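You operate a simulated robot arm through the tools that you are given. There is no shell and no other tool. Be economical: measure what you need, move in short steps, check, and stop when the job is done.

The job below is to be done with a simulated robot arm. You get a single attempt, and the scene is never put back.

Task
Clamp the cam plate and grease its middle with the green dauber.
Fine: take the grease from the pot, put the dauber back, shut the pot again and leave the plate clamped. Set down upright: green dauber. A coat counts when it lies all over at full strength: go over it till it gets no stronger.

It is judged by the outcome, as a careful person would: the job done as asked, and still so three seconds after it is handed in. It fails if anything else is knocked over, pushed out of place, dropped, spilled or broken.

Robot
A 5-joint arm with a two-finger parallel gripper, fixed in place. Base frame: the origin is at the foot of the arm, x ahead of it, y to its left, z up; the work surface is at about z = 0. Lengths are in mm, angles in rad, forces in N, time in s.
With the tool pointing down near the work surface it reaches from about 260 to 680 mm from the base axis. Its first joint turns from -1.152 to 1.152 rad. The tool tilts only in the upright plane through the base axis and itself; it spins freely about its own axis. Payload 2.9 kg.
The tool frame sits at the grasp point between the pads (the TCP): z along the fingers, y along the line on which they close. The tips reach 30 mm beyond it. Largest opening 110 mm; finger width 20, thickness 10; the body of the gripper, 48 by 112 mm, starts 55 mm behind the TCP.
Orientation is told as [roll, pitch, yaw] about the base's x, y, z axes, in that order, counted from this pose: with the fingers straight down and closing along the base's y, the tool's x points along the base's -x, its y along +y and its z along -z.

Tools
- The arm moves only by the tool send_rows. Its argument "plan" is a list of rows, each a list of 7 numbers: the finger opening in m, from 0 to 0.11, then the shift along the tool's x, y, z in units of 100 mm (1.0 is 100 mm), then the turn, a rotation vector about the tool's x, y, z in units of 120 degrees (1.0 is 120 degrees). In form: [[grip, dx, dy, dz, wx, wy, wz], ...]. A call has 1 to 10 rows; each row is the pose to reach, as a shift and turn from the pose commanded when the call began, along the tool's axes at that moment. A call with a number of a shift or a turn outside -1 to 1 is refused whole. Rows are played at 5 a second. More than 50 mm and 0.15 rad between two rows, or a gripper value outside its range, and nothing of the call is played. A pose out of reach is approached as far as the arm can. The call stops where the force on the tool passes 40 N (or 10 N more than at its start, if that is more) or the arm is blocked; 0.2 s more then pass. Each finger travels about 108 mm/s and halts on what it meets, pressing with about 24 N; the grip force reading is that of the motor and also rises with nothing between the fingers. The clock runs only during rows and for 0.2 s after the last one: add rows that repeat a pose to give the fingers time. It gives the time, the measured TCP pose, the force on the tool (base axes), the opening and the grip force at its end, in the units of the frame above (readings bear some noise), with the torque about the TCP (base axes, N m) and any sound that the robot's microphone picked up.
- Cameras (640 x 400 px; columns grow to the right, rows downward): "scene" is fixed at [37.9, -467.6, 587.2]; the picture's right is [0.68, -0.73, 0.00], its down [-0.50, -0.47, -0.72] and it looks along [0.53, 0.49, -0.69] (base axes); focal length 330 px, centre (320, 200). "wrist" rides on the gripper at [72, 17, -103] in the tool frame; the picture's right is [-0.23, 0.97, 0.00], its down [-0.76, -0.18, -0.62] and it looks along [-0.61, -0.14, 0.78] (tool axes); focal length 222 px, centre (320, 200).
- capture(camera): a new picture of that camera. The clock stands still meanwhile.
- measure_at(camera, pixels): for up to 12 pixels [column, row] of the newest picture of that camera ("zoom" is the newest enlarged one), the place [x, y, z] in the base frame of the surface seen there, good to about 2 mm, but the place of the scene camera against the robot may be out by one fixed shift of up to 12 mm in any direction. The clock stands still meanwhile.
- zoom(camera, box): a new picture of the part [left, top, right, bottom] of that camera's present view, enlarged. The clock stands still meanwhile.
- finish_job(): hands the job in; it is judged then, once.

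Go step by step. Measure first, check grasps and placings, and put right what went wrong. The budget is 80 turns and 54 pictures, counting those below and the enlarged ones. Unless the task says otherwise, let go and move clear before handing in, and close with one line.

The tools are called after "Request:" as name(argument=value, ...) on one line, values as JSON. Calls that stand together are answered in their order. send_rows: Moves the arm, as the interface text tells. Its arguments: {"type":"object","properties":{"plan":{"type":"array","items":{"type":"array","items":{"type":"number"}}}},"required":["plan"]} The other tools are called the same way: capture (camera) takes a picture; measure_at (camera, pixels) gives the place of the surface under pixels of a picture; zoom (camera, box) takes an enlarged picture of a part of a camera's view; finish_job () hands the job in.

At the start:

```text
time: 0.0
position: [363.6, -102.9, 293.9]
ee_rot: [0.0, 0.0, 0.001]
contact_force: [-0.6, 0.4, -0.5]
ft_torque: [-0.01, 0.0, -0.03]
grip_width: 110.1
gripper_force: 0.1
```

scene: 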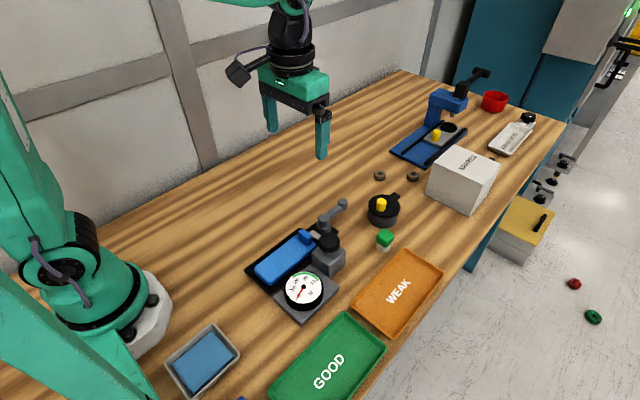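
wrist: 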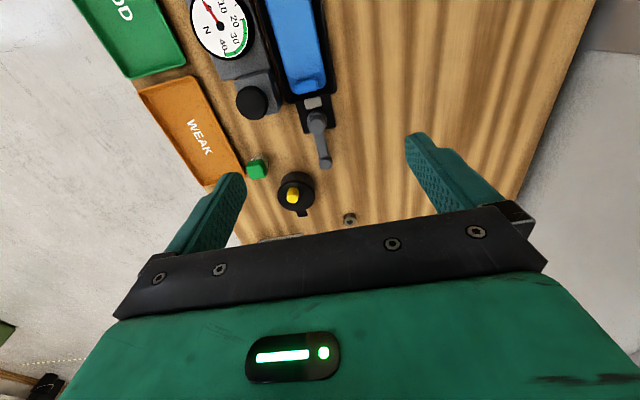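

The first pictures show several devices: a blue clamp at about (440,125), a black pot with yellow knob at (382,207), and a green thing at (385,240). I will zoom in on them.

Request:
zoom(camera="scene", box=[360, 60, 560, 185])

Request:
zoom(camera="scene", box=[230, 160, 440, 330])

```text
3.20 times, centred on (460, 122) of scene
```

zoom: 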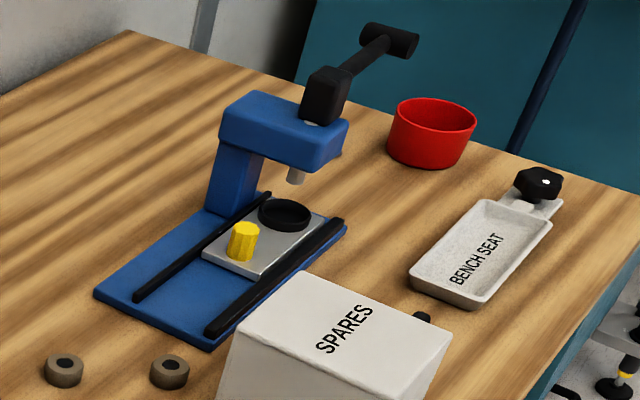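

```text
2.35 times, centred on (335, 245) of scene
```

zoom: 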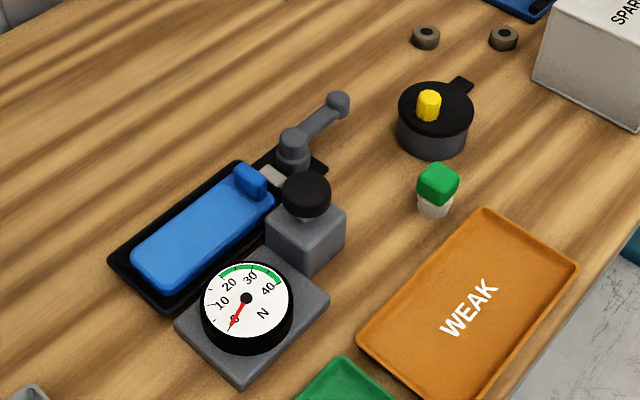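

The blue plate lies in a black holder with a grey lever and a round-topped pot stands beside a green-topped dauber. I'll look closer at those and at the bottom left tray.

Request:
zoom(camera="scene", box=[340, 160, 440, 260])

Request:
zoom(camera="scene", box=[140, 300, 300, 400])

Request:
zoom(camera="scene", box=[240, 190, 360, 300])

```text
4.00 times, centred on (390, 210) of scene
```

zoom: 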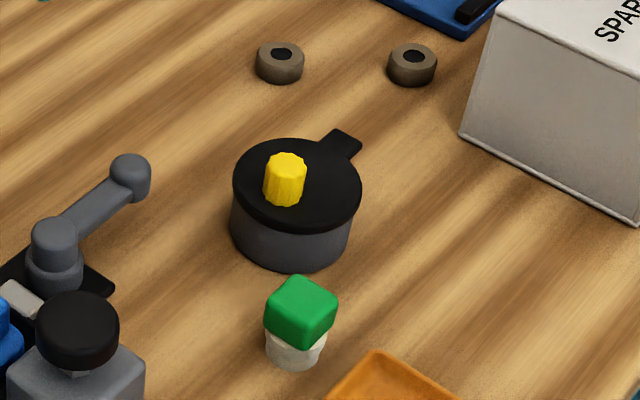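

```text
4.00 times, centred on (220, 350) of scene
```

zoom: 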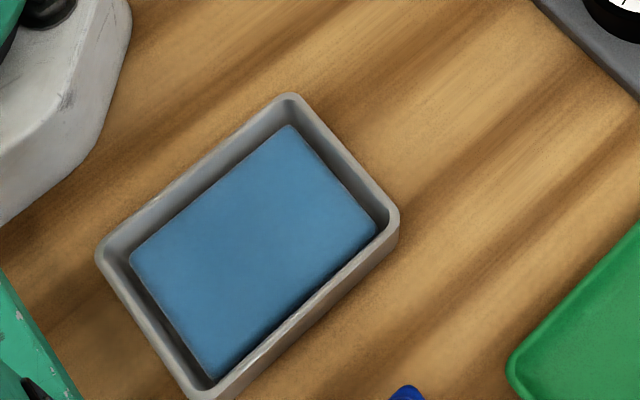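

```text
3.64 times, centred on (300, 245) of scene
```

zoom: 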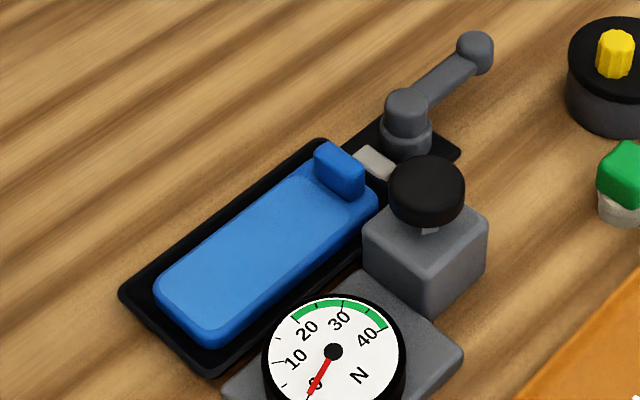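

I'll measure the key points in both views to find the offset of the scene camera.

Request:
measure_at(camera="wrist", pixels=[[292, 196], [280, 183], [305, 212], [256, 168], [318, 122], [325, 163], [312, 102], [322, 85], [285, 15], [251, 100], [348, 218], [297, 60]])

Request:
measure_at(camera="scene", pixels=[[381, 204], [390, 212], [394, 195], [385, 236], [325, 222], [341, 206], [312, 233], [305, 237], [285, 260], [329, 240], [379, 175], [203, 362]])

```text
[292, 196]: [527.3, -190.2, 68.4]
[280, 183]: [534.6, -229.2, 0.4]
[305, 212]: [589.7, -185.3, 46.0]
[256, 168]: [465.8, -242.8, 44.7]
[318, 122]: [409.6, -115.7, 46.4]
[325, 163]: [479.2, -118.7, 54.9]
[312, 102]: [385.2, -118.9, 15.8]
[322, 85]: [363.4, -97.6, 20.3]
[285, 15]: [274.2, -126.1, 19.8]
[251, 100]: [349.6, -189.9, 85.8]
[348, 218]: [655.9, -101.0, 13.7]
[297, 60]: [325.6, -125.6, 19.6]
```

```text
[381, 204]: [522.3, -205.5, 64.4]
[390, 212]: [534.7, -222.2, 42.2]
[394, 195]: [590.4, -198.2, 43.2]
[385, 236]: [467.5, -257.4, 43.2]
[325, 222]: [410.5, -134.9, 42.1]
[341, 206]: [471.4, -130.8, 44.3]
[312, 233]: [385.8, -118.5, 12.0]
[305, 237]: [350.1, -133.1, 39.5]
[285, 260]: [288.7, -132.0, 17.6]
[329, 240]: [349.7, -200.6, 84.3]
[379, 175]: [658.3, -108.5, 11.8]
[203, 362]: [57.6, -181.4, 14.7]
```

The scene camera reads about 11 mm low in y against the wrist camera. I'll move the hand near the pot for a close wrist view.

Request:
send_rows(plan=[[0.11, -0.18, -0.17, 0.25, 0, 0, 0], [0.11, -0.35, -0.34, 0.5, 0, 0, 0], [0.11, -0.53, -0.51, 0.75, 0, 0, 0], [0.11, -0.7, -0.68, 1.0, 0, 0, 0]])

Request:
capture(camera="wrist")

```text
time: 1.0
position: [435.0, -170.8, 194.6]
ee_rot: [0.0, -0.003, -0.002]
contact_force: [0.0, 0.4, -0.5]
ft_torque: [0.0, -0.02, -0.02]
grip_width: 110.0
gripper_force: 0.0
```

```text
46 pictures are left
```

wrist: 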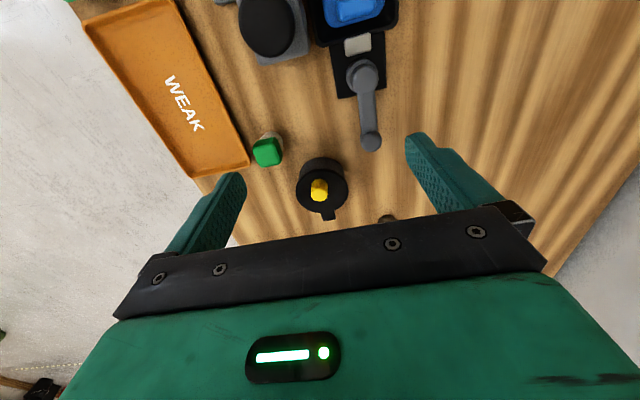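

Request:
zoom(camera="wrist", box=[230, 110, 400, 230])

Request:
zoom(camera="wrist", box=[230, 0, 400, 110])

```text
3.33 times, centred on (315, 170) of wrist
```

zoom: 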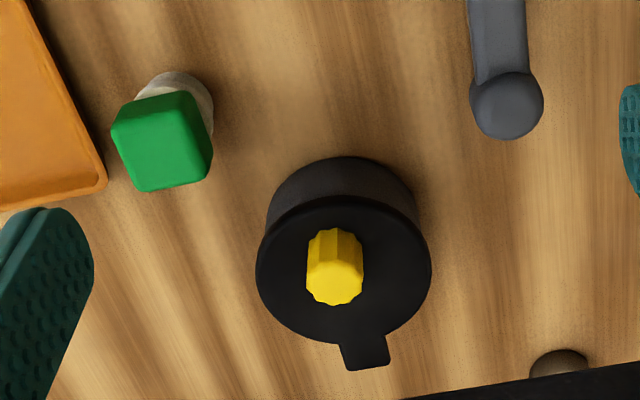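

```text
3.64 times, centred on (315, 55) of wrist
```

zoom: 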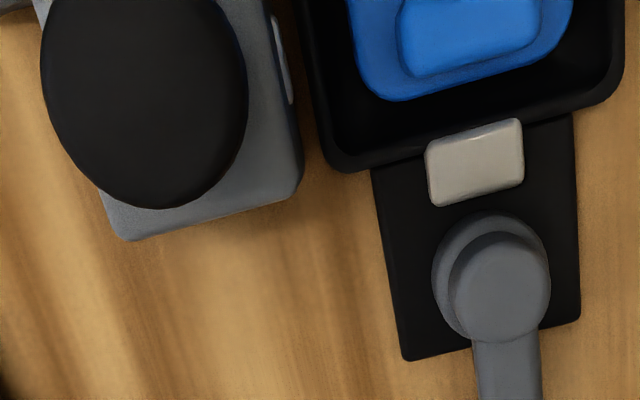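

I see a lid with a central yellow knob and a tab, the green cube-topped dauber, and the cam lever with pivot at (364,78). Measuring these.

Request:
measure_at(camera="wrist", pixels=[[319, 192], [299, 191], [346, 191], [323, 171], [316, 209], [328, 218], [268, 153], [276, 137], [371, 141], [364, 76], [358, 44], [352, 5]])

Request:
measure_at(camera="wrist", pixels=[[253, 147], [273, 139], [280, 157], [259, 164], [320, 180], [317, 199], [312, 192], [327, 192], [368, 110], [338, 95], [371, 95], [276, 135]])

```text
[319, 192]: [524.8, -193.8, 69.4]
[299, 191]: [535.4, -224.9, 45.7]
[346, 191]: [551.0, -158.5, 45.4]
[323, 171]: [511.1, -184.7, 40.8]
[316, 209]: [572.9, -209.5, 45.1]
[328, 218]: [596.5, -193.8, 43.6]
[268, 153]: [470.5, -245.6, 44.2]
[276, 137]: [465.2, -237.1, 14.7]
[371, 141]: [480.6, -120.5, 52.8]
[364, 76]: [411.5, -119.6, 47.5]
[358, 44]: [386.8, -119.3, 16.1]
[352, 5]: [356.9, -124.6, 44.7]
```

```text
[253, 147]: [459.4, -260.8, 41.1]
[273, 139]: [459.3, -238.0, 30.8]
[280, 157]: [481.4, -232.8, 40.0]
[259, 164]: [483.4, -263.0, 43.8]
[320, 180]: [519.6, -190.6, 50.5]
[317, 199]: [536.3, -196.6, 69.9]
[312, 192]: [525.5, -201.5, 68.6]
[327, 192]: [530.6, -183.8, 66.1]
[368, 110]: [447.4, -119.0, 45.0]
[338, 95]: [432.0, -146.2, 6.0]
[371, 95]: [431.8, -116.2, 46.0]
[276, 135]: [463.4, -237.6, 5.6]
```

Knob at about (528,-194), lid centre about (543,-192), tab at x≈596. I'll look at the tab more closely to see whether it is a pivot.

Request:
zoom(camera="scene", box=[360, 180, 410, 230])

```text
8.00 times, centred on (385, 205) of scene
```

zoom: 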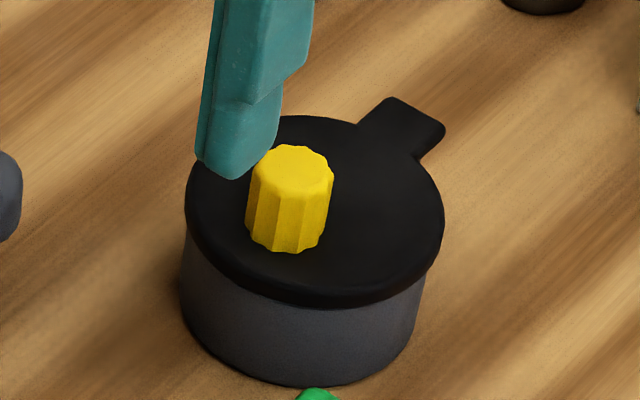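

I'll clamp first: the lever runs from its pivot (411,-119) to a ball at (479,-120,53). Moving above the ball with fingers half open.

Request:
send_rows(plan=[[0.06, -0.21, 0.25, 0.0, 0, 0, 0], [0.05, -0.42, 0.51, 0.2, 0, 0, 0], [0.05, -0.42, 0.51, 0.6, 0, 0, 0], [0.05, -0.42, 0.51, 0.9, 0, 0, 0]])

Request:
zoom(camera="scene", box=[280, 150, 400, 250])

```text
time: 2.0
position: [476.9, -119.0, 103.7]
ee_rot: [0.001, -0.001, -0.001]
contact_force: [0.6, 0.7, 0.5]
ft_torque: [0.02, -0.02, 0.0]
grip_width: 50.0
gripper_force: 0.0
```

```text
4.00 times, centred on (340, 200) of scene
```

zoom: 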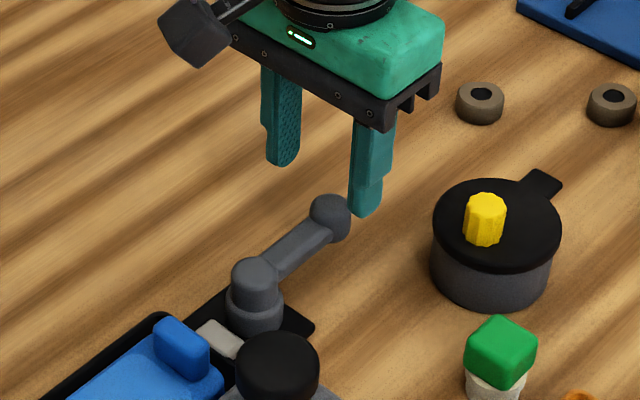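

The fingers straddle the ball; lowering to z≈52 and closing.

Request:
send_rows(plan=[[0.05, 0, 0, 0.3, 0, 0, 0], [0.05, 0, 0, 0.52, 0, 0, 0], [0.02, 0, 0, 0.52, 0, 0, 0], [0.0, 0, 0, 0.52, 0, 0, 0], [0.0, 0, 0, 0.52, 0, 0, 0]])

```text
time: 3.2
position: [475.8, -120.0, 52.6]
ee_rot: [0.002, -0.002, -0.002]
contact_force: [-2.8, -12.0, -4.4]
ft_torque: [-0.18, -0.97, 0.45]
grip_width: 18.7
gripper_force: 45.1
```

Ball gripped (18.7 mm). I'll try a small swing toward +y and watch the force.

Request:
send_rows(plan=[[0.0, 0.002, 0.045, 0.52, 0, 0, -0.033], [0.0, 0.006, 0.09, 0.52, 0, 0, -0.067], [0.0, 0.014, 0.135, 0.52, 0, 0, -0.1], [0.0, 0.025, 0.18, 0.52, 0, 0, -0.134]])

```text
refused: row 1 steps farther than a row can; nothing moved
```

Request:
send_rows(plan=[[0.0, 0.002, 0.045, 0, 0, 0, -0.033], [0.0, 0.006, 0.09, 0, 0, 0, -0.067], [0.0, 0.014, 0.135, 0, 0, 0, -0.1], [0.0, 0.025, 0.18, 0, 0, 0, -0.134]])

Request:
zoom(camera="scene", box=[260, 160, 380, 280])

```text
time: 3.6
position: [475.2, -120.3, 51.4]
ee_rot: [0.0, -0.002, 0.053]
contact_force: [1.4, -2.7, -1.2]
ft_torque: [0.05, 0.39, -1.05]
grip_width: 19.8
gripper_force: 44.9
stopped in row 2: the force on the tool passed its limit at 50 N (the readings are from after the stop); the commanded pose is now the measured one
```

```text
3.33 times, centred on (320, 220) of scene
```

zoom: 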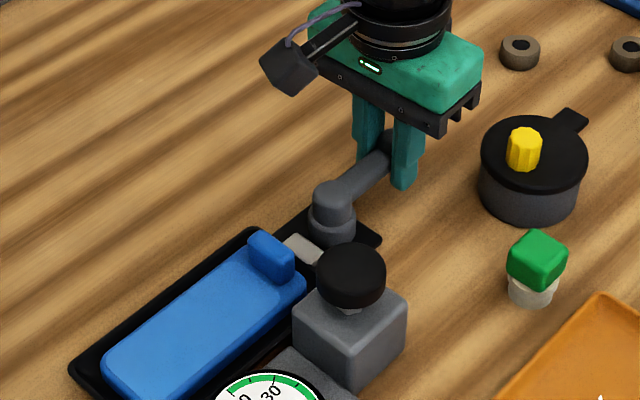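

A stop blocks the +y direction. Trying the other way, toward -y.

Request:
send_rows(plan=[[0.0, 0.006, -0.065, 0, 0, 0, 0.06], [0.0, 0.02, -0.129, 0, 0, 0, 0.121], [0.0, 0.039, -0.192, 0, 0, 0, 0.169]])

```text
time: 4.5
position: [473.1, -137.6, 51.0]
ee_rot: [0.0, 0.0, -0.299]
contact_force: [-3.0, 25.3, 7.5]
ft_torque: [0.0, -0.46, -1.29]
grip_width: 19.2
gripper_force: 44.8
```

It swings this way against about 25 N. Before going on I check the gauge block's edge for clearance, using the last wrist picture.

Request:
measure_at(camera="wrist", pixels=[[264, 63], [305, 53], [285, 58], [264, 50], [308, 40]])

Request:
zoom(camera="scene", box=[260, 160, 380, 280])

```text
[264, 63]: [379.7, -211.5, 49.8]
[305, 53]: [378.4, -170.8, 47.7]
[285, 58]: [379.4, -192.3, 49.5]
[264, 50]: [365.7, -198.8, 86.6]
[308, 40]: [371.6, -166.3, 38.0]
```

```text
3.33 times, centred on (320, 220) of scene
```

zoom: 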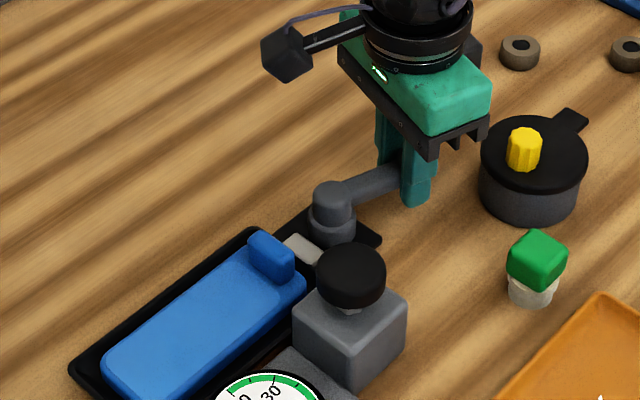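

The block's edge is at x≈380, leaving clearance. Continuing the arc to about -1.0 rad.

Request:
send_rows(plan=[[0.0, 0.005, -0.076, 0, 0, 0, 0.067], [0.0, 0.024, -0.164, 0, 0, 0, 0.134], [0.0, 0.055, -0.249, 0, 0, 0, 0.2], [0.0, 0.097, -0.329, 0, 0, 0, 0.267], [0.0, 0.151, -0.402, 0, 0, 0, 0.334]])

Request:
zoom(camera="scene", box=[260, 160, 380, 280])

```text
time: 5.1
position: [467.0, -151.1, 51.4]
ee_rot: [0.0, 0.0, -0.565]
contact_force: [-0.2, 3.9, 1.0]
ft_torque: [-0.07, -0.18, -0.26]
grip_width: 18.9
gripper_force: 45.3
stopped in row 3: the force on the tool passed its limit at 42 N (the readings are from after the stop); the commanded pose is now the measured one
```

```text
3.33 times, centred on (320, 220) of scene
```

zoom: 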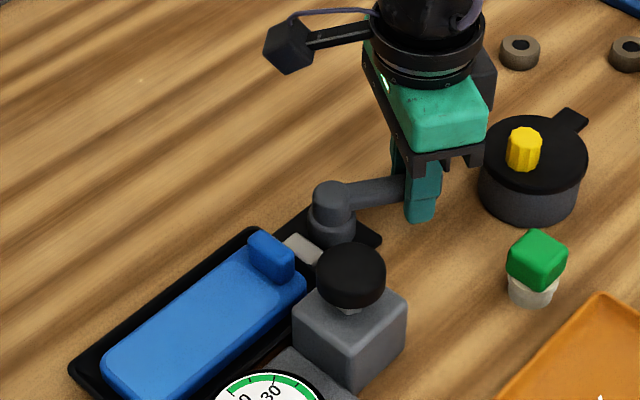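

It stopped at 42 N, perhaps from speed or friction; the lever has moved ~0.5 rad. Continuing slower in finer steps.

Request:
send_rows(plan=[[0.0, 0.0, -0.038, 0, 0, 0, 0.007], [0.0, 0.002, -0.077, 0, 0, 0, 0.036], [0.0, 0.006, -0.116, 0, 0, 0, 0.064], [0.0, 0.012, -0.153, 0, 0, 0, 0.093], [0.0, 0.021, -0.192, 0, 0, 0, 0.122], [0.0, 0.032, -0.228, 0, 0, 0, 0.15], [0.0, 0.045, -0.265, 0, 0, 0, 0.179], [0.0, 0.06, -0.301, 0, 0, 0, 0.208], [0.0, 0.077, -0.336, 0, 0, 0, 0.236], [0.0, 0.096, -0.369, 0, 0, 0, 0.265]])

```text
time: 7.0
position: [444.7, -172.2, 50.7]
ee_rot: [0.0, 0.002, -1.022]
contact_force: [8.3, 6.7, -4.0]
ft_torque: [0.68, -0.21, -0.7]
grip_width: 20.2
gripper_force: 44.9
stopped in row 9: the force on the tool passed its limit at 41 N (the readings are from after the stop); the commanded pose is now the measured one
```

Request:
zoom(camera="scene", box=[260, 160, 380, 280])

Request:
zoom(camera="wrist", box=[220, 0, 440, 140])

```text
3.33 times, centred on (320, 220) of scene
```

zoom: 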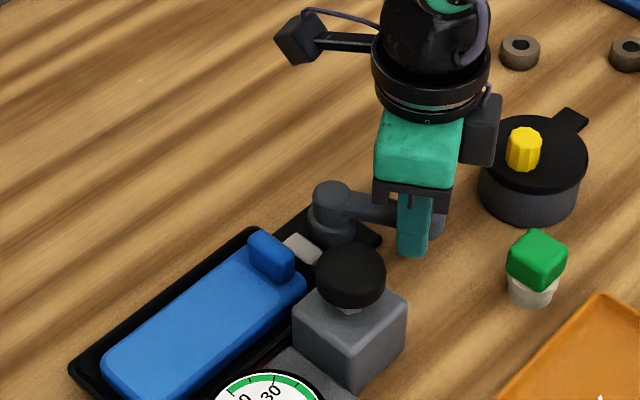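

```text
2.86 times, centred on (330, 70) of wrist
```

zoom: 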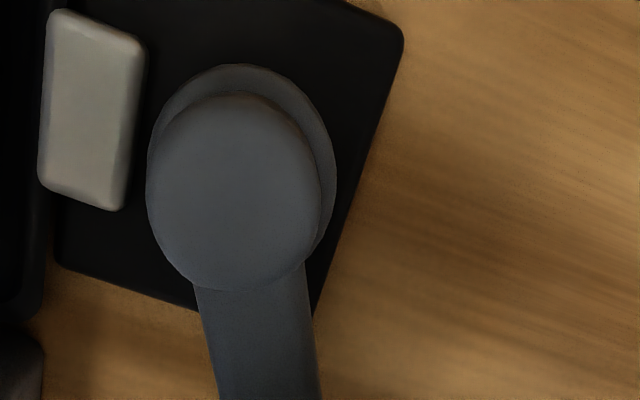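

Request:
measure_at(camera="zoom", pixels=[[90, 110], [60, 60], [140, 60], [110, 190], [235, 190], [180, 180], [310, 180], [230, 110], [230, 275], [260, 350]])

```text
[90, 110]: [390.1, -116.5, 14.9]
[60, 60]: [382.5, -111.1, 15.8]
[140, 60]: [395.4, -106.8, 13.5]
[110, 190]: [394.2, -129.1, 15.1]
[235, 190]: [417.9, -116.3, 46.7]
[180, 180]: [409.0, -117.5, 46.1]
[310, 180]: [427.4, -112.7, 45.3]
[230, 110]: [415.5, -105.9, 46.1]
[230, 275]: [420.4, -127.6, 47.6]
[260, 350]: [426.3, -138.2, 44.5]
```

The pivot is nearer (417,-118), so my arc was a bit off. Continuing the arc with the corrected centre.

Request:
send_rows(plan=[[0.0, 0.008, -0.029, 0, 0, 0, 0.042], [0.0, 0.014, -0.065, 0, 0, 0, 0.071], [0.0, 0.022, -0.1, 0, 0, 0, 0.099], [0.0, 0.031, -0.136, 0, 0, 0, 0.128], [0.0, 0.043, -0.17, 0, 0, 0, 0.157], [0.0, 0.056, -0.204, 0, 0, 0, 0.185], [0.0, 0.072, -0.236, 0, 0, 0, 0.214], [0.0, 0.09, -0.268, 0, 0, 0, 0.243], [0.0, 0.11, -0.298, 0, 0, 0, 0.271], [0.0, 0.131, -0.328, 0, 0, 0, 0.3]])

Request:
zoom(camera="scene", box=[260, 160, 380, 280])

```text
time: 8.9
position: [418.4, -179.2, 52.8]
ee_rot: [0.006, -0.002, -1.534]
contact_force: [10.3, 2.3, -6.5]
ft_torque: [0.18, 0.24, -0.68]
grip_width: 18.9
gripper_force: 45.4
stopped in row 9: the force on the tool passed its limit at 44 N (the readings are from after the stop); the commanded pose is now the measured one
```

```text
3.33 times, centred on (320, 220) of scene
```

zoom: 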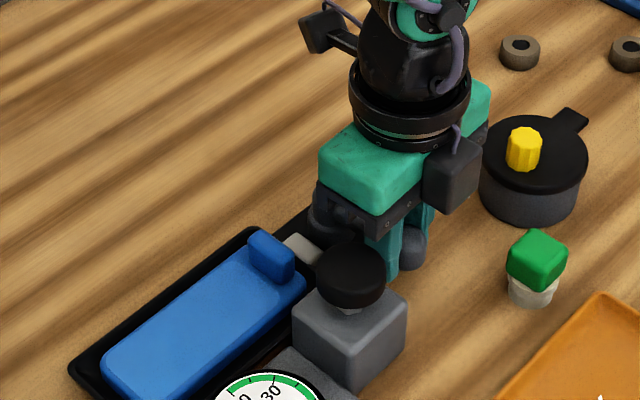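

The lever is now about 90° round and stopped at 44 N. Checking the plunger with the wrist camera.

Request:
capture(camera="wrist")

```text
35 pictures are left
```

wrist: 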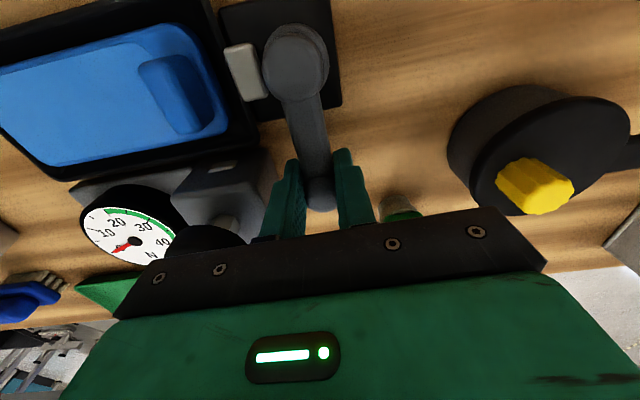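

Request:
measure_at(camera="wrist", pixels=[[228, 60], [245, 70], [262, 72], [296, 62], [275, 62], [320, 62], [200, 90], [212, 95], [228, 110], [178, 90], [320, 190], [225, 140]])

Request:
zoom(camera="wrist", box=[130, 0, 350, 160])

```text
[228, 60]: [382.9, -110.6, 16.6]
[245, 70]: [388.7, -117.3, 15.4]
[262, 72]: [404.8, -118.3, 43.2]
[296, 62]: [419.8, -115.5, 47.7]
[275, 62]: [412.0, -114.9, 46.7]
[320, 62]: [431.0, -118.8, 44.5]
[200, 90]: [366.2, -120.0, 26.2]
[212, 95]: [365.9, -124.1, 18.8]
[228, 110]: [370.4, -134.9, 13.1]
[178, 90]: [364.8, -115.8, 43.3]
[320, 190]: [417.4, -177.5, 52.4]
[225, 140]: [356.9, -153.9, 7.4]
```

```text
2.50 times, centred on (240, 80) of wrist
```

zoom: 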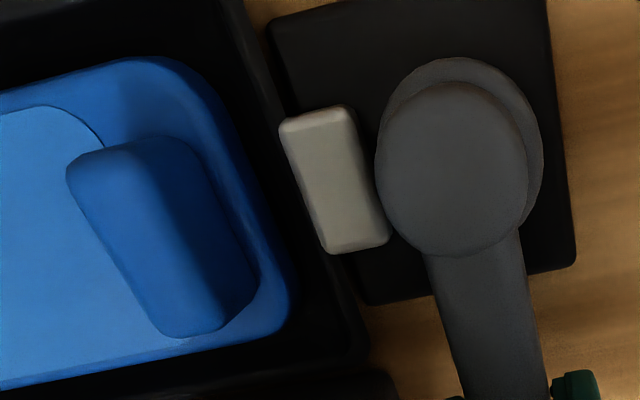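

The plunger has not obviously moved (left edge still x≈383). I'll push the lever a bit further along the arc to see if this is a real stop.

Request:
send_rows(plan=[[0.0, 0.0, -0.02, 0, 0, 0, 0.016], [0.0, 0.0, -0.04, 0, 0, 0, 0.032], [0.0, 0.001, -0.06, 0, 0, 0, 0.048], [0.0, 0.002, -0.08, 0, 0, 0, 0.064], [0.0, 0.004, -0.1, 0, 0, 0, 0.08], [0.0, 0.006, -0.12, 0, 0, 0, 0.095]])

Request:
zoom(camera="wrist", box=[130, 0, 350, 160])

```text
time: 9.5
position: [418.6, -178.8, 52.2]
ee_rot: [0.013, -0.004, -1.583]
contact_force: [4.3, -1.4, -2.7]
ft_torque: [0.12, 0.48, 0.91]
grip_width: 19.0
gripper_force: 44.8
stopped in row 3: the force on the tool passed its limit at 44 N (the readings are from after the stop); the commanded pose is now the measured one
```

```text
2.50 times, centred on (240, 80) of wrist
```

zoom: 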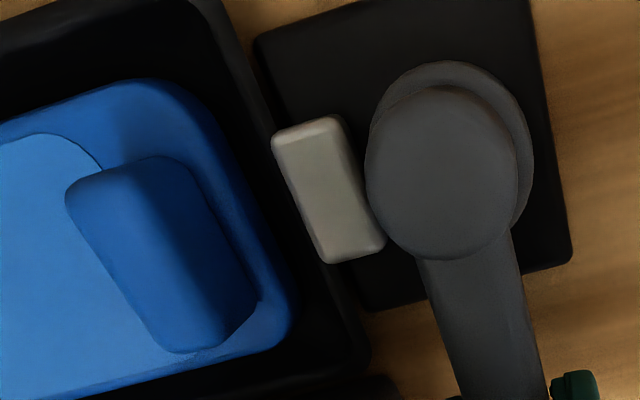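

The lever is hard against a stop at 90°, so it has gone end to end. I'll let go, rise, and compare views.

Request:
send_rows(plan=[[0.035, 0, 0, 0, 0, 0, 0], [0.035, 0, 0, 0, 0, 0, 0], [0.035, 0, 0, -0.4, 0, 0, 0], [0.035, 0, 0, -0.8, 0, 0, 0], [0.035, -0.2, 0.3, -0.99, 0, 0, 0]])

Request:
zoom(camera="scene", box=[240, 190, 360, 300])

```text
time: 10.7
position: [446.3, -197.5, 151.3]
ee_rot: [0.012, -0.005, -1.585]
contact_force: [-0.3, 0.7, -0.3]
ft_torque: [-0.03, 0.03, 0.02]
grip_width: 34.8
gripper_force: 0.0
```

```text
3.64 times, centred on (300, 245) of scene
```

zoom: 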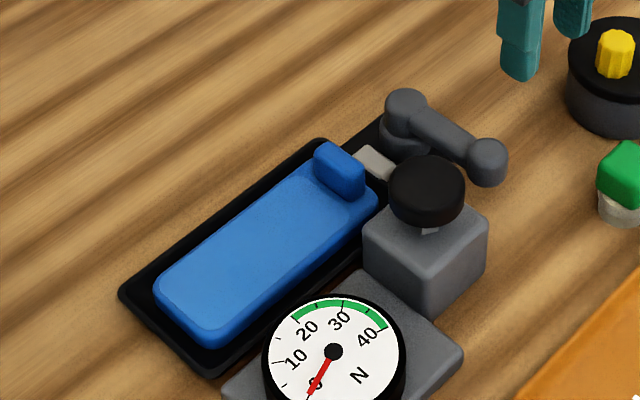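

The lever stays at the far stop. Next the pot: turning the hand back to yaw 0 and moving above the yellow knob.

Request:
send_rows(plan=[[0.05, 0.0, 0.08, 0, 0, 0, -0.07], [0.05, 0.01, 0.16, 0, 0, 0, -0.14], [0.05, 0.01, 0.24, 0, 0, 0, -0.21], [0.05, 0.015, 0.32, 0, 0, 0, -0.28], [0.05, 0.02, 0.4, 0, 0, 0, -0.35], [0.05, 0.025, 0.48, 0, 0, 0, -0.42], [0.05, 0.03, 0.56, 0, 0, 0, -0.49], [0.05, 0.035, 0.64, 0, 0, 0, -0.56], [0.05, 0.035, 0.73, 0, 0, 0, -0.63], [0.05, 0.035, 0.82, 0.1, 0, 0, -0.7]])

```text
time: 12.9
position: [528.5, -197.6, 141.7]
ee_rot: [-0.003, -0.012, -0.115]
contact_force: [-0.7, 0.5, -0.9]
ft_torque: [-0.01, -0.03, -0.04]
grip_width: 50.2
gripper_force: 0.1
```

Above the knob. Straightening, descending to z≈80 (tips at 50, lid at 46), then closing.

Request:
send_rows(plan=[[0.05, 0, 0.036, 0.2, 0, 0, -0.055], [0.05, 0, 0.036, 0.45, 0, 0, -0.055], [0.05, 0, 0.036, 0.62, 0, 0, -0.055], [0.02, 0, 0.036, 0.62, 0, 0, -0.055], [0.0, 0, 0.036, 0.62, 0, 0, -0.055], [0.0, 0, 0.036, 0.62, 0, 0, -0.055]])

Request:
zoom(camera="scene", box=[330, 140, 440, 240])

```text
time: 14.3
position: [528.7, -195.7, 80.7]
ee_rot: [-0.005, -0.012, -0.006]
contact_force: [0.4, -23.9, -6.7]
ft_torque: [0.02, -0.34, -0.28]
grip_width: 21.1
gripper_force: 45.3
```

```text
4.00 times, centred on (385, 190) of scene
```

zoom: 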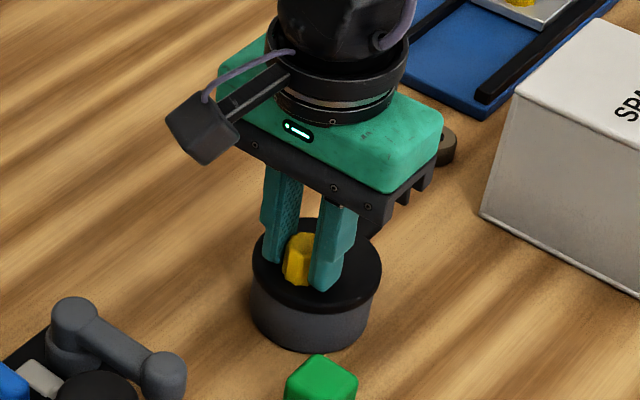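

Knob gripped (21 mm) with a 24 N side load; easing 2.5 mm in -y, then trying a small lift.

Request:
send_rows(plan=[[0.0, 0, -0.015, 0, 0, 0, 0], [0.0, 0, -0.025, 0, 0, 0, 0], [0.0, 0, -0.025, -0.02, 0, 0, 0], [0.0, 0, -0.025, -0.04, 0, 0, 0], [0.0, 0, -0.025, -0.06, 0, 0, 0]])

Request:
zoom(camera="scene", box=[330, 140, 440, 240])

```text
time: 15.3
position: [528.5, -194.8, 80.7]
ee_rot: [-0.002, -0.01, -0.002]
contact_force: [2.9, -2.3, -2.5]
ft_torque: [0.49, 0.27, 0.21]
grip_width: 21.0
gripper_force: 45.0
stopped in row 4: the force on the tool passed its limit at 42 N (the readings are from after the stop); the commanded pose is now the measured one
```

```text
4.00 times, centred on (385, 190) of scene
```

zoom: 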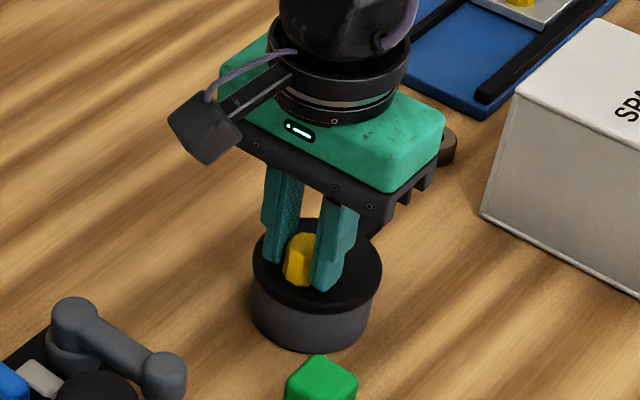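

Lifting is resisted beyond 40 N, so the lid swings, slides or twists instead. Trying a sideways swing toward +y.

Request:
send_rows(plan=[[0.0, 0, 0.02, 0, 0, 0, 0], [0.0, 0, 0.04, 0, 0, 0, 0], [0.0, 0, 0.06, 0, 0, 0, 0], [0.0, 0, 0.08, 0, 0, 0, 0]])

```text
time: 16.0
position: [529.3, -194.3, 78.5]
ee_rot: [-0.003, -0.015, -0.012]
contact_force: [2.8, -6.6, -3.3]
ft_torque: [0.43, 0.13, 0.19]
grip_width: 21.0
gripper_force: 45.5
stopped in row 3: the force on the tool passed its limit at 43 N (the readings are from after the stop); the commanded pose is now the measured one
```

Request:
send_rows(plan=[[0.0, 0, -0.02, 0, 0, 0, 0], [0.0, 0, -0.04, 0, 0, 0, 0], [0.0, 0, -0.06, 0, 0, 0, 0], [0.0, 0, -0.08, 0, 0, 0, 0]])

```text
time: 17.0
position: [527.2, -201.4, 80.5]
ee_rot: [-0.006, -0.013, -0.009]
contact_force: [-1.2, 4.3, 0.2]
ft_torque: [0.34, 0.31, 0.23]
grip_width: 21.3
gripper_force: 45.0
```

The lid moves freely toward -y. Looking at how it moves.

Request:
zoom(camera="scene", box=[330, 140, 440, 240])

```text
4.00 times, centred on (385, 190) of scene
```

zoom: 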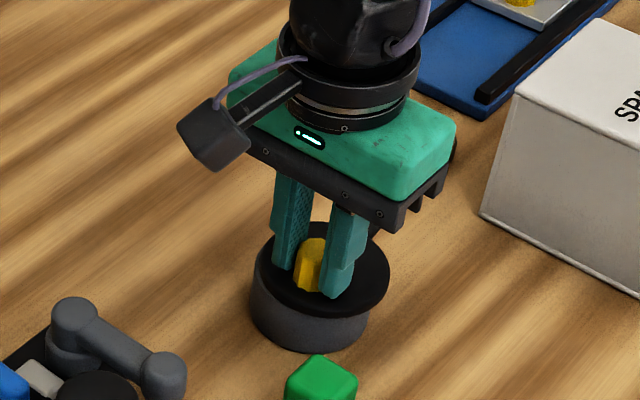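

The lid swings about the tab as a pivot. I check where the SPARES box and others lie before swinging wide.

Request:
measure_at(camera="scene", pixels=[[428, 193], [440, 158], [470, 213], [497, 170], [385, 236], [393, 258], [463, 150]])

```text
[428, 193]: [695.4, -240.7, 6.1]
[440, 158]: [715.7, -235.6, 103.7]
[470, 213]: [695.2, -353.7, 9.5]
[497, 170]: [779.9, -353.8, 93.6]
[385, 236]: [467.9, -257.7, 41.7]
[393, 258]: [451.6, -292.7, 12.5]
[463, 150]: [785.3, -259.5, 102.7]
```

There is ample room. Swinging the lid along an arc about a pivot near (586,-195).

Request:
send_rows(plan=[[0.0, -0.003, -0.036, 0, 0, 0, -0.05], [0.0, -0.018, -0.092, 0, 0, 0, -0.1], [0.0, -0.037, -0.146, 0, 0, 0, -0.148], [0.0, -0.062, -0.198, 0, 0, 0, -0.196], [0.0, -0.092, -0.247, 0, 0, 0, -0.243], [0.0, -0.127, -0.292, 0, 0, 0, -0.291], [0.0, -0.166, -0.334, 0, 0, 0, -0.339]])

Request:
zoom(camera="scene", box=[330, 140, 440, 240])

```text
time: 18.6
position: [544.8, -237.9, 80.4]
ee_rot: [-0.01, -0.006, 0.7]
contact_force: [-19.0, -18.2, 0.2]
ft_torque: [0.11, 0.72, -0.1]
grip_width: 21.3
gripper_force: 44.6
```

```text
4.00 times, centred on (385, 190) of scene
```

zoom: 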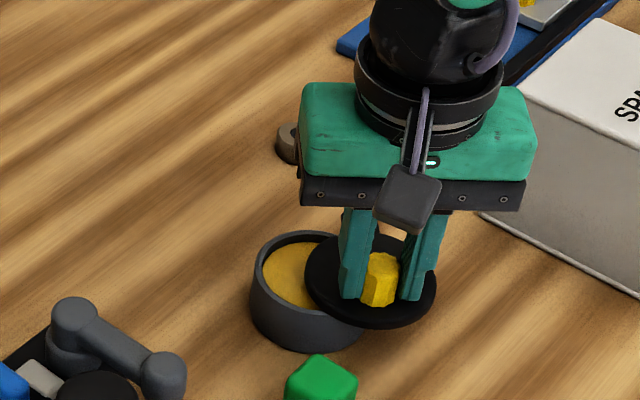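

The pot is opening and shows yellow grease. Continuing the arc with a slightly larger radius.

Request:
send_rows(plan=[[0.0, 0.003, -0.084, 0, 0, 0, -0.062], [0.0, -0.012, -0.142, 0, 0, 0, -0.119], [0.0, -0.033, -0.2, 0, 0, 0, -0.177], [0.0, -0.06, -0.255, 0, 0, 0, -0.229], [0.0, -0.092, -0.307, 0, 0, 0, -0.282], [0.0, -0.128, -0.355, 0, 0, 0, -0.334], [0.0, -0.17, -0.4, 0, 0, 0, -0.382], [0.0, -0.216, -0.441, 0, 0, 0, -0.406]])

Request:
zoom(camera="scene", box=[330, 140, 440, 240])

```text
time: 20.4
position: [588.1, -257.9, 79.9]
ee_rot: [-0.013, 0.006, 1.549]
contact_force: [-5.4, -23.6, -11.9]
ft_torque: [-0.52, 0.82, 0.22]
grip_width: 21.4
gripper_force: 45.2
```

```text
4.00 times, centred on (385, 190) of scene
```

zoom: 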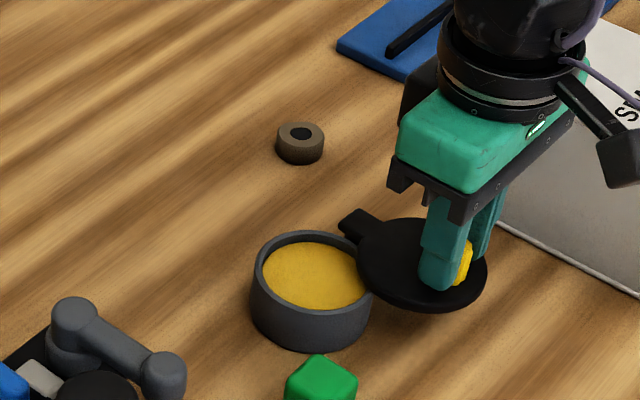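

The pot is fully open. Letting go of the knob, rising, and moving to look at the dauber.

Request:
send_rows(plan=[[0.045, 0, 0, 0, 0, 0, 0], [0.05, 0, 0, 0, 0, 0, 0], [0.05, 0, 0, -0.35, 0, 0, 0], [0.05, 0, 0, -0.7, 0, 0, 0], [0.05, -0.1, 0.3, -0.8, 0, 0, 0], [0.05, -0.25, 0.65, -0.8, 0, 0, 0], [0.05, -0.43, 1.0, -0.8, 0, 0, 0]])

Request:
capture(camera="wrist")

Request:
capture(camera="scene")

```text
time: 22.0
position: [490.2, -210.1, 158.4]
ee_rot: [-0.014, 0.006, 1.551]
contact_force: [-0.1, -0.3, 0.1]
ft_torque: [0.0, -0.01, 0.01]
grip_width: 50.2
gripper_force: 0.1
```

```text
26 pictures are left
```

wrist: 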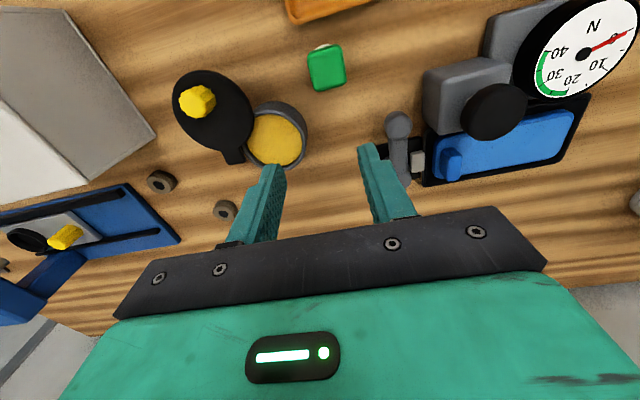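

```text
25 pictures are left
```

scene: 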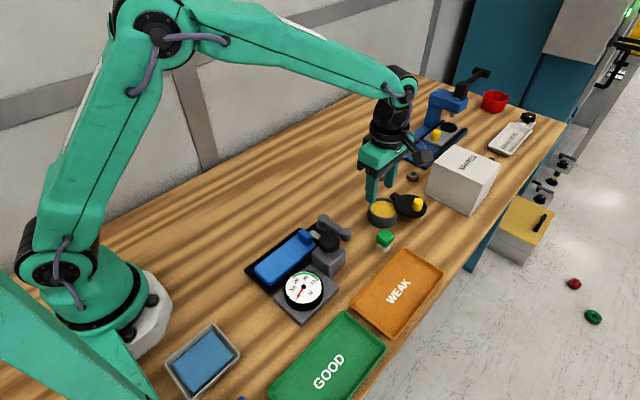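

Clear wrist view: dauber at (327,67), grease at (275,140), plate at (510,145). Measuring these precisely.

Request:
measure_at(camera="wrist", pixels=[[311, 52], [341, 47], [345, 80], [314, 90], [327, 67], [321, 45], [272, 138], [262, 118], [298, 128], [285, 102], [247, 155], [301, 155]])

Request:
measure_at(camera="wrist", pixels=[[576, 112], [550, 150], [500, 140], [462, 172], [452, 155], [480, 170], [424, 170], [425, 186], [230, 165], [586, 98], [545, 128], [510, 165]])

Request:
zoom(camera="wrist", box=[400, 80, 620, 200])

```text
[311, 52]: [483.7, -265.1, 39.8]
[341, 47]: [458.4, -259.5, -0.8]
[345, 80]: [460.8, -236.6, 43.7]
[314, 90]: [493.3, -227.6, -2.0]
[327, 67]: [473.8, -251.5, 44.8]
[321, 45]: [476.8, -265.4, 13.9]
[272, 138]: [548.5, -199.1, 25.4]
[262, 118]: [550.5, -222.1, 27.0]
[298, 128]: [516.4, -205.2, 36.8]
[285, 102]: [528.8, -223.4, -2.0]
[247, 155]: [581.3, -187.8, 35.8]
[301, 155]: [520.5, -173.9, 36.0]
```

```text
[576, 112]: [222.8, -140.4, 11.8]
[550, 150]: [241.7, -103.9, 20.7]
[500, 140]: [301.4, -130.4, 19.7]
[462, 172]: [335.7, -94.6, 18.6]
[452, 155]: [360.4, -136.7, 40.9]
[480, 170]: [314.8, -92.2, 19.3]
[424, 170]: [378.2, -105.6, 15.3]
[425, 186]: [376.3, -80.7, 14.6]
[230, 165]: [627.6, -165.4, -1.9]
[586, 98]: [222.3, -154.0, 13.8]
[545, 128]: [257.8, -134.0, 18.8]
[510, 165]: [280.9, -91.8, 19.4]
```

```text
2.91 times, centred on (510, 140) of wrist
```

zoom: 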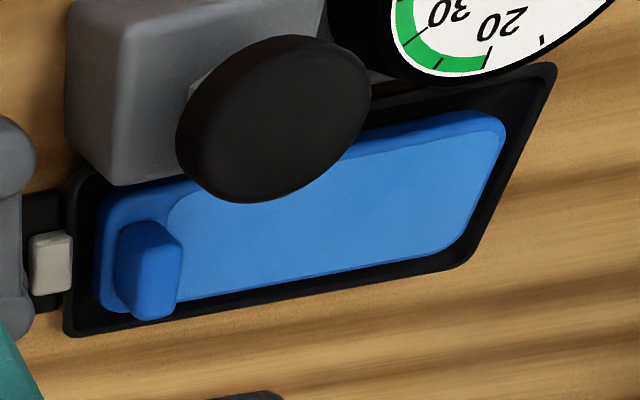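

The dauber is centred near (472,-250), 44 tall; grease at z≈26, rim z≈36, pot centre ≈(548,-196). Descending on the dauber with a high grip (tips at ~28).

Request:
send_rows(plan=[[0.05, 0.2, 0.09, 0.1, 0, 0, 0], [0.05, 0.4, 0.172, 0.3, 0, 0, 0], [0.05, 0.4, 0.172, 0.65, 0, 0, 0], [0.05, 0.4, 0.172, 1.0, 0, 0, 0], [0.05, 0.4, 0.172, 1.0, 0, 0, 0]])

Request:
zoom(camera="scene", box=[330, 170, 440, 270])

```text
time: 23.2
position: [473.3, -251.2, 58.4]
ee_rot: [-0.014, 0.007, 1.551]
contact_force: [-0.3, -0.1, -0.7]
ft_torque: [-0.03, -0.03, 0.03]
grip_width: 49.9
gripper_force: 0.0
```

```text
4.00 times, centred on (385, 220) of scene
```

zoom: 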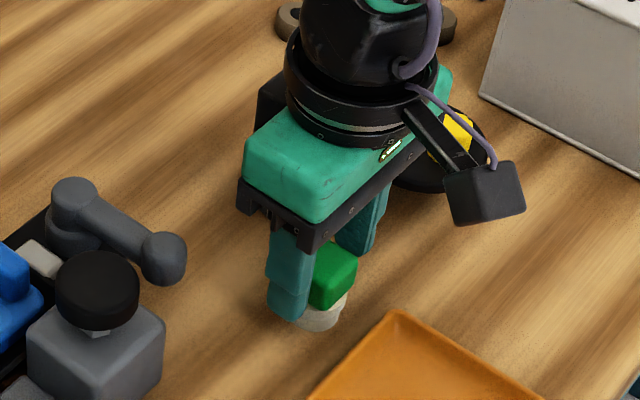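

The fingers straddle the green handle. Closing, then a small lift to check.

Request:
send_rows(plan=[[0.035, 0, 0, 0.02, 0, 0, 0], [0.025, 0, 0, 0.02, 0, 0, 0], [0.015, 0, 0, 0.02, 0, 0, 0], [0.015, 0, 0, 0.02, 0, 0, 0], [0.015, 0, 0, -0.1, 0, 0, 0], [0.015, 0, 0, -0.3, 0, 0, 0], [0.015, 0, 0, -0.44, 0, 0, 0]])

Request:
zoom(camera="scene", box=[330, 170, 440, 270])

```text
time: 24.8
position: [472.4, -249.3, 103.5]
ee_rot: [-0.012, 0.007, 1.552]
contact_force: [-0.5, 0.5, 0.1]
ft_torque: [-0.05, 0.03, 0.0]
grip_width: 32.4
gripper_force: 24.2
```

```text
4.00 times, centred on (385, 220) of scene
```

zoom: 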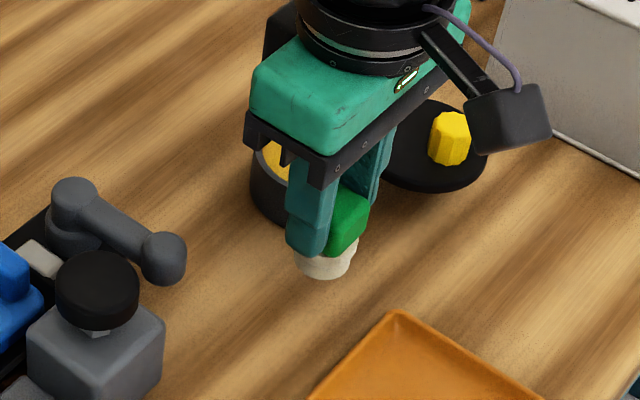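

Dauber lifted. Moving over the grease and dipping its foot a few mm in.

Request:
send_rows(plan=[[0.015, 0, 0, -0.15, 0, 0, 0], [0.015, -0.18, -0.25, -0.15, 0, 0, 0], [0.015, -0.36, -0.5, -0.15, 0, 0, 0], [0.015, -0.545, -0.745, -0.15, 0, 0, 0], [0.015, -0.545, -0.745, 0.05, 0, 0, 0], [0.015, -0.545, -0.745, 0.18, 0, 0, 0], [0.015, -0.545, -0.745, 0.24, 0, 0, 0], [0.015, -0.545, -0.745, 0.24, 0, 0, 0]])

Request:
zoom(camera="scene", box=[330, 150, 440, 250])

```text
time: 26.6
position: [550.4, -196.9, 81.9]
ee_rot: [-0.02, 0.007, 1.551]
contact_force: [1.2, -2.8, 20.5]
ft_torque: [-0.06, 0.21, 0.02]
grip_width: 32.6
gripper_force: 24.4
```

```text
4.00 times, centred on (385, 200) of scene
```

zoom: 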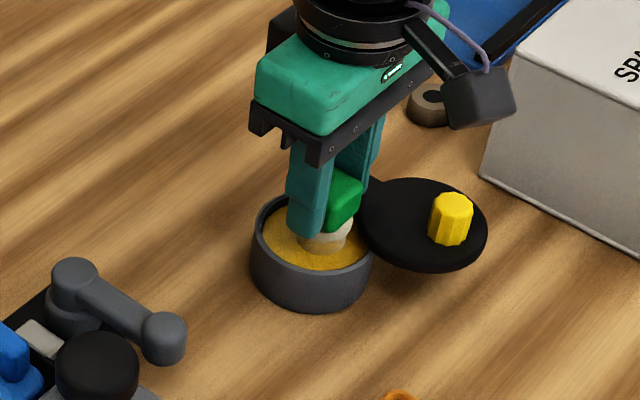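

The foot touches the grease with 20 N. Lifting and carrying it toward the plate high over the lever and gauge.

Request:
send_rows(plan=[[0.015, 0, 0, -0.02, 0, 0, 0], [0.015, 0, 0, -0.4, 0, 0, 0], [0.015, 0, 0, -0.8, 0, 0, 0], [0.015, -0.1, 0.3, -0.85, 0, 0, 0], [0.015, -0.2, 0.65, -0.85, 0, 0, 0], [0.015, -0.3, 0.99, -0.85, 0, 0, 0]])

Request:
send_rows(plan=[[0.015, -0.1, 0.4, 0, 0, 0, 0], [0.015, -0.25, 0.8, 0, 0, 0, 0], [0.015, -0.55, 0.99, 0, 0, 0, 0]])

Request:
capture(camera="wrist")

```text
time: 28.0
position: [449.1, -164.5, 164.5]
ee_rot: [-0.013, 0.006, 1.55]
contact_force: [-0.1, 0.2, -0.6]
ft_torque: [0.0, -0.02, -0.03]
grip_width: 32.5
gripper_force: 23.6
```

```text
time: 28.8
position: [349.8, -107.9, 162.6]
ee_rot: [-0.013, 0.003, 1.55]
contact_force: [0.7, -0.8, 0.1]
ft_torque: [-0.02, 0.02, 0.01]
grip_width: 32.1
gripper_force: 23.7
```

```text
20 pictures are left
```

wrist: 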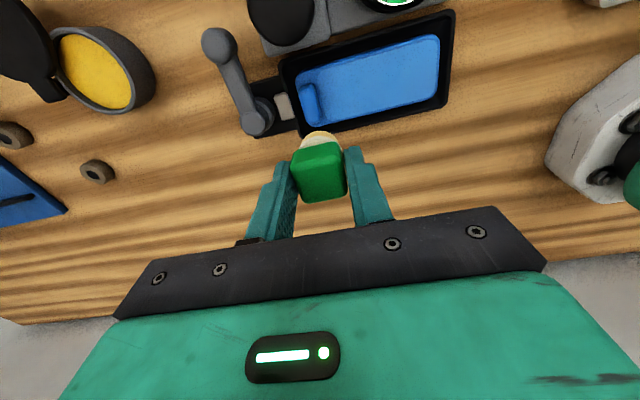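

Request:
zoom(camera="wrist", box=[260, 0, 460, 140])

Request:
measure_at(camera="wrist", pixels=[[439, 38], [437, 97], [350, 125], [330, 75], [312, 70], [322, 122], [304, 120], [308, 85], [380, 85], [450, 15], [318, 133], [320, 165]])

```text
2.86 times, centred on (360, 70) of wrist
```

zoom: 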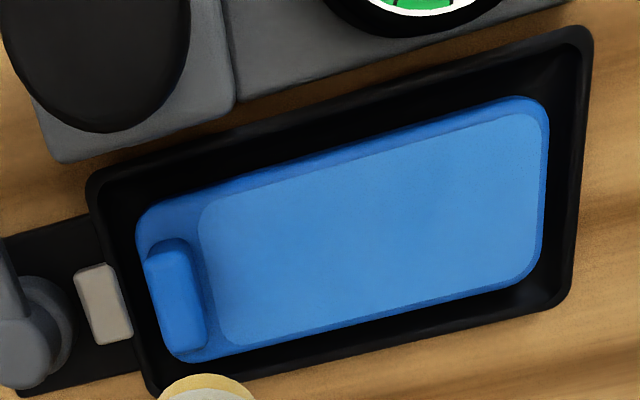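

```text
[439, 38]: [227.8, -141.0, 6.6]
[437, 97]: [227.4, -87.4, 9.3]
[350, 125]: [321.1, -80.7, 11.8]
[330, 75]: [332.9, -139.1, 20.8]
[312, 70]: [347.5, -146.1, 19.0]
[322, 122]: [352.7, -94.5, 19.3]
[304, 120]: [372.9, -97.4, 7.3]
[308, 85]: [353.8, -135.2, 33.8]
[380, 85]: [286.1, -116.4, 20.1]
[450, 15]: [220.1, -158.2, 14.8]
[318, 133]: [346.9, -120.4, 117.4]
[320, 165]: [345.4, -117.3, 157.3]
```

The plate's light top face spans about x 232–343, y -148 – -92, z 20. I'll set the dauber down at its middle (293,-118) and watch the mark it makes.

Request:
send_rows(plan=[[0.015, 0.04, 0.28, 0.1, 0, 0, 0], [0.015, 0.082, 0.568, 0.3, 0, 0, 0], [0.015, 0.082, 0.568, 0.65, 0, 0, 0], [0.015, 0.082, 0.568, 0.79, 0, 0, 0], [0.015, 0.082, 0.568, 0.84, 0, 0, 0], [0.015, 0.082, 0.568, 0.87, 0, 0, 0], [0.015, 0.082, 0.568, 0.87, 0, 0, 0]])

Request:
zoom(camera="scene", box=[220, 190, 360, 310])

```text
time: 30.4
position: [295.0, -116.1, 74.7]
ee_rot: [-0.015, 0.005, 1.553]
contact_force: [-0.5, 0.4, 0.1]
ft_torque: [-0.06, 0.02, -0.01]
grip_width: 32.7
gripper_force: 23.2
```

```text
3.33 times, centred on (290, 250) of scene
```

zoom: 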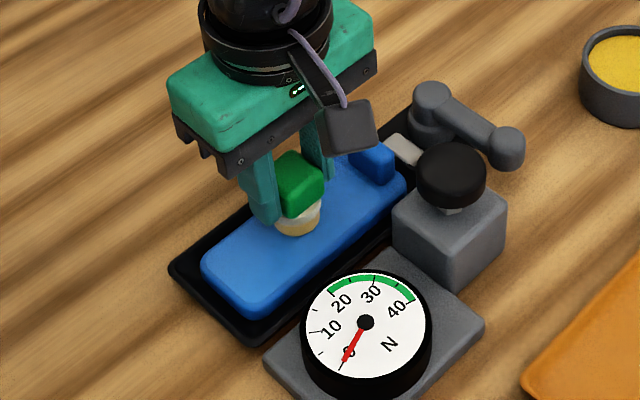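

No contact yet (force ≈0). Lowering in 1.5 mm steps.

Request:
send_rows(plan=[[0.015, 0, 0, 0.015, 0, 0, 0], [0.015, 0, 0, 0.03, 0, 0, 0], [0.015, 0, 0, 0.03, 0, 0, 0]])

```text
time: 31.2
position: [295.0, -114.7, 71.7]
ee_rot: [-0.015, 0.005, 1.551]
contact_force: [-2.8, -0.5, 10.7]
ft_torque: [-0.04, 0.25, 0.0]
grip_width: 32.4
gripper_force: 23.8
```

Contact at 10.7 N. Lifting and moving aside to see the mark.

Request:
send_rows(plan=[[0.015, 0, 0, 0, 0, 0, 0], [0.015, 0, 0, -0.2, 0, 0, 0], [0.015, -0.1, 0, -0.5, 0, 0, 0], [0.015, -0.5, 0, -0.7, 0, 0, 0]])

Request:
zoom(camera="scene", box=[220, 190, 360, 310])

```text
time: 32.2
position: [295.4, -65.2, 141.4]
ee_rot: [-0.014, 0.004, 1.552]
contact_force: [-0.8, -0.5, -0.3]
ft_torque: [0.03, -0.03, 0.01]
grip_width: 32.4
gripper_force: 24.3
```

```text
3.33 times, centred on (290, 250) of scene
```

zoom: 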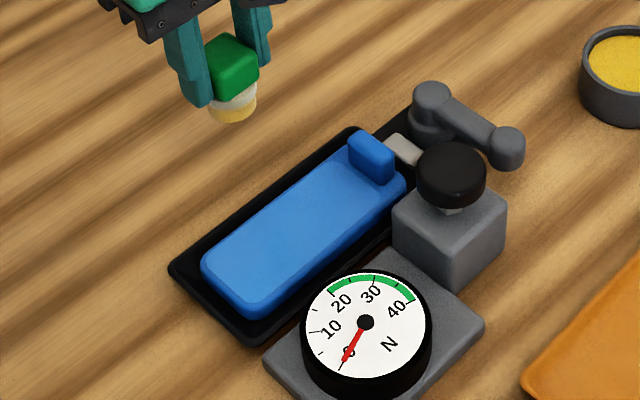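

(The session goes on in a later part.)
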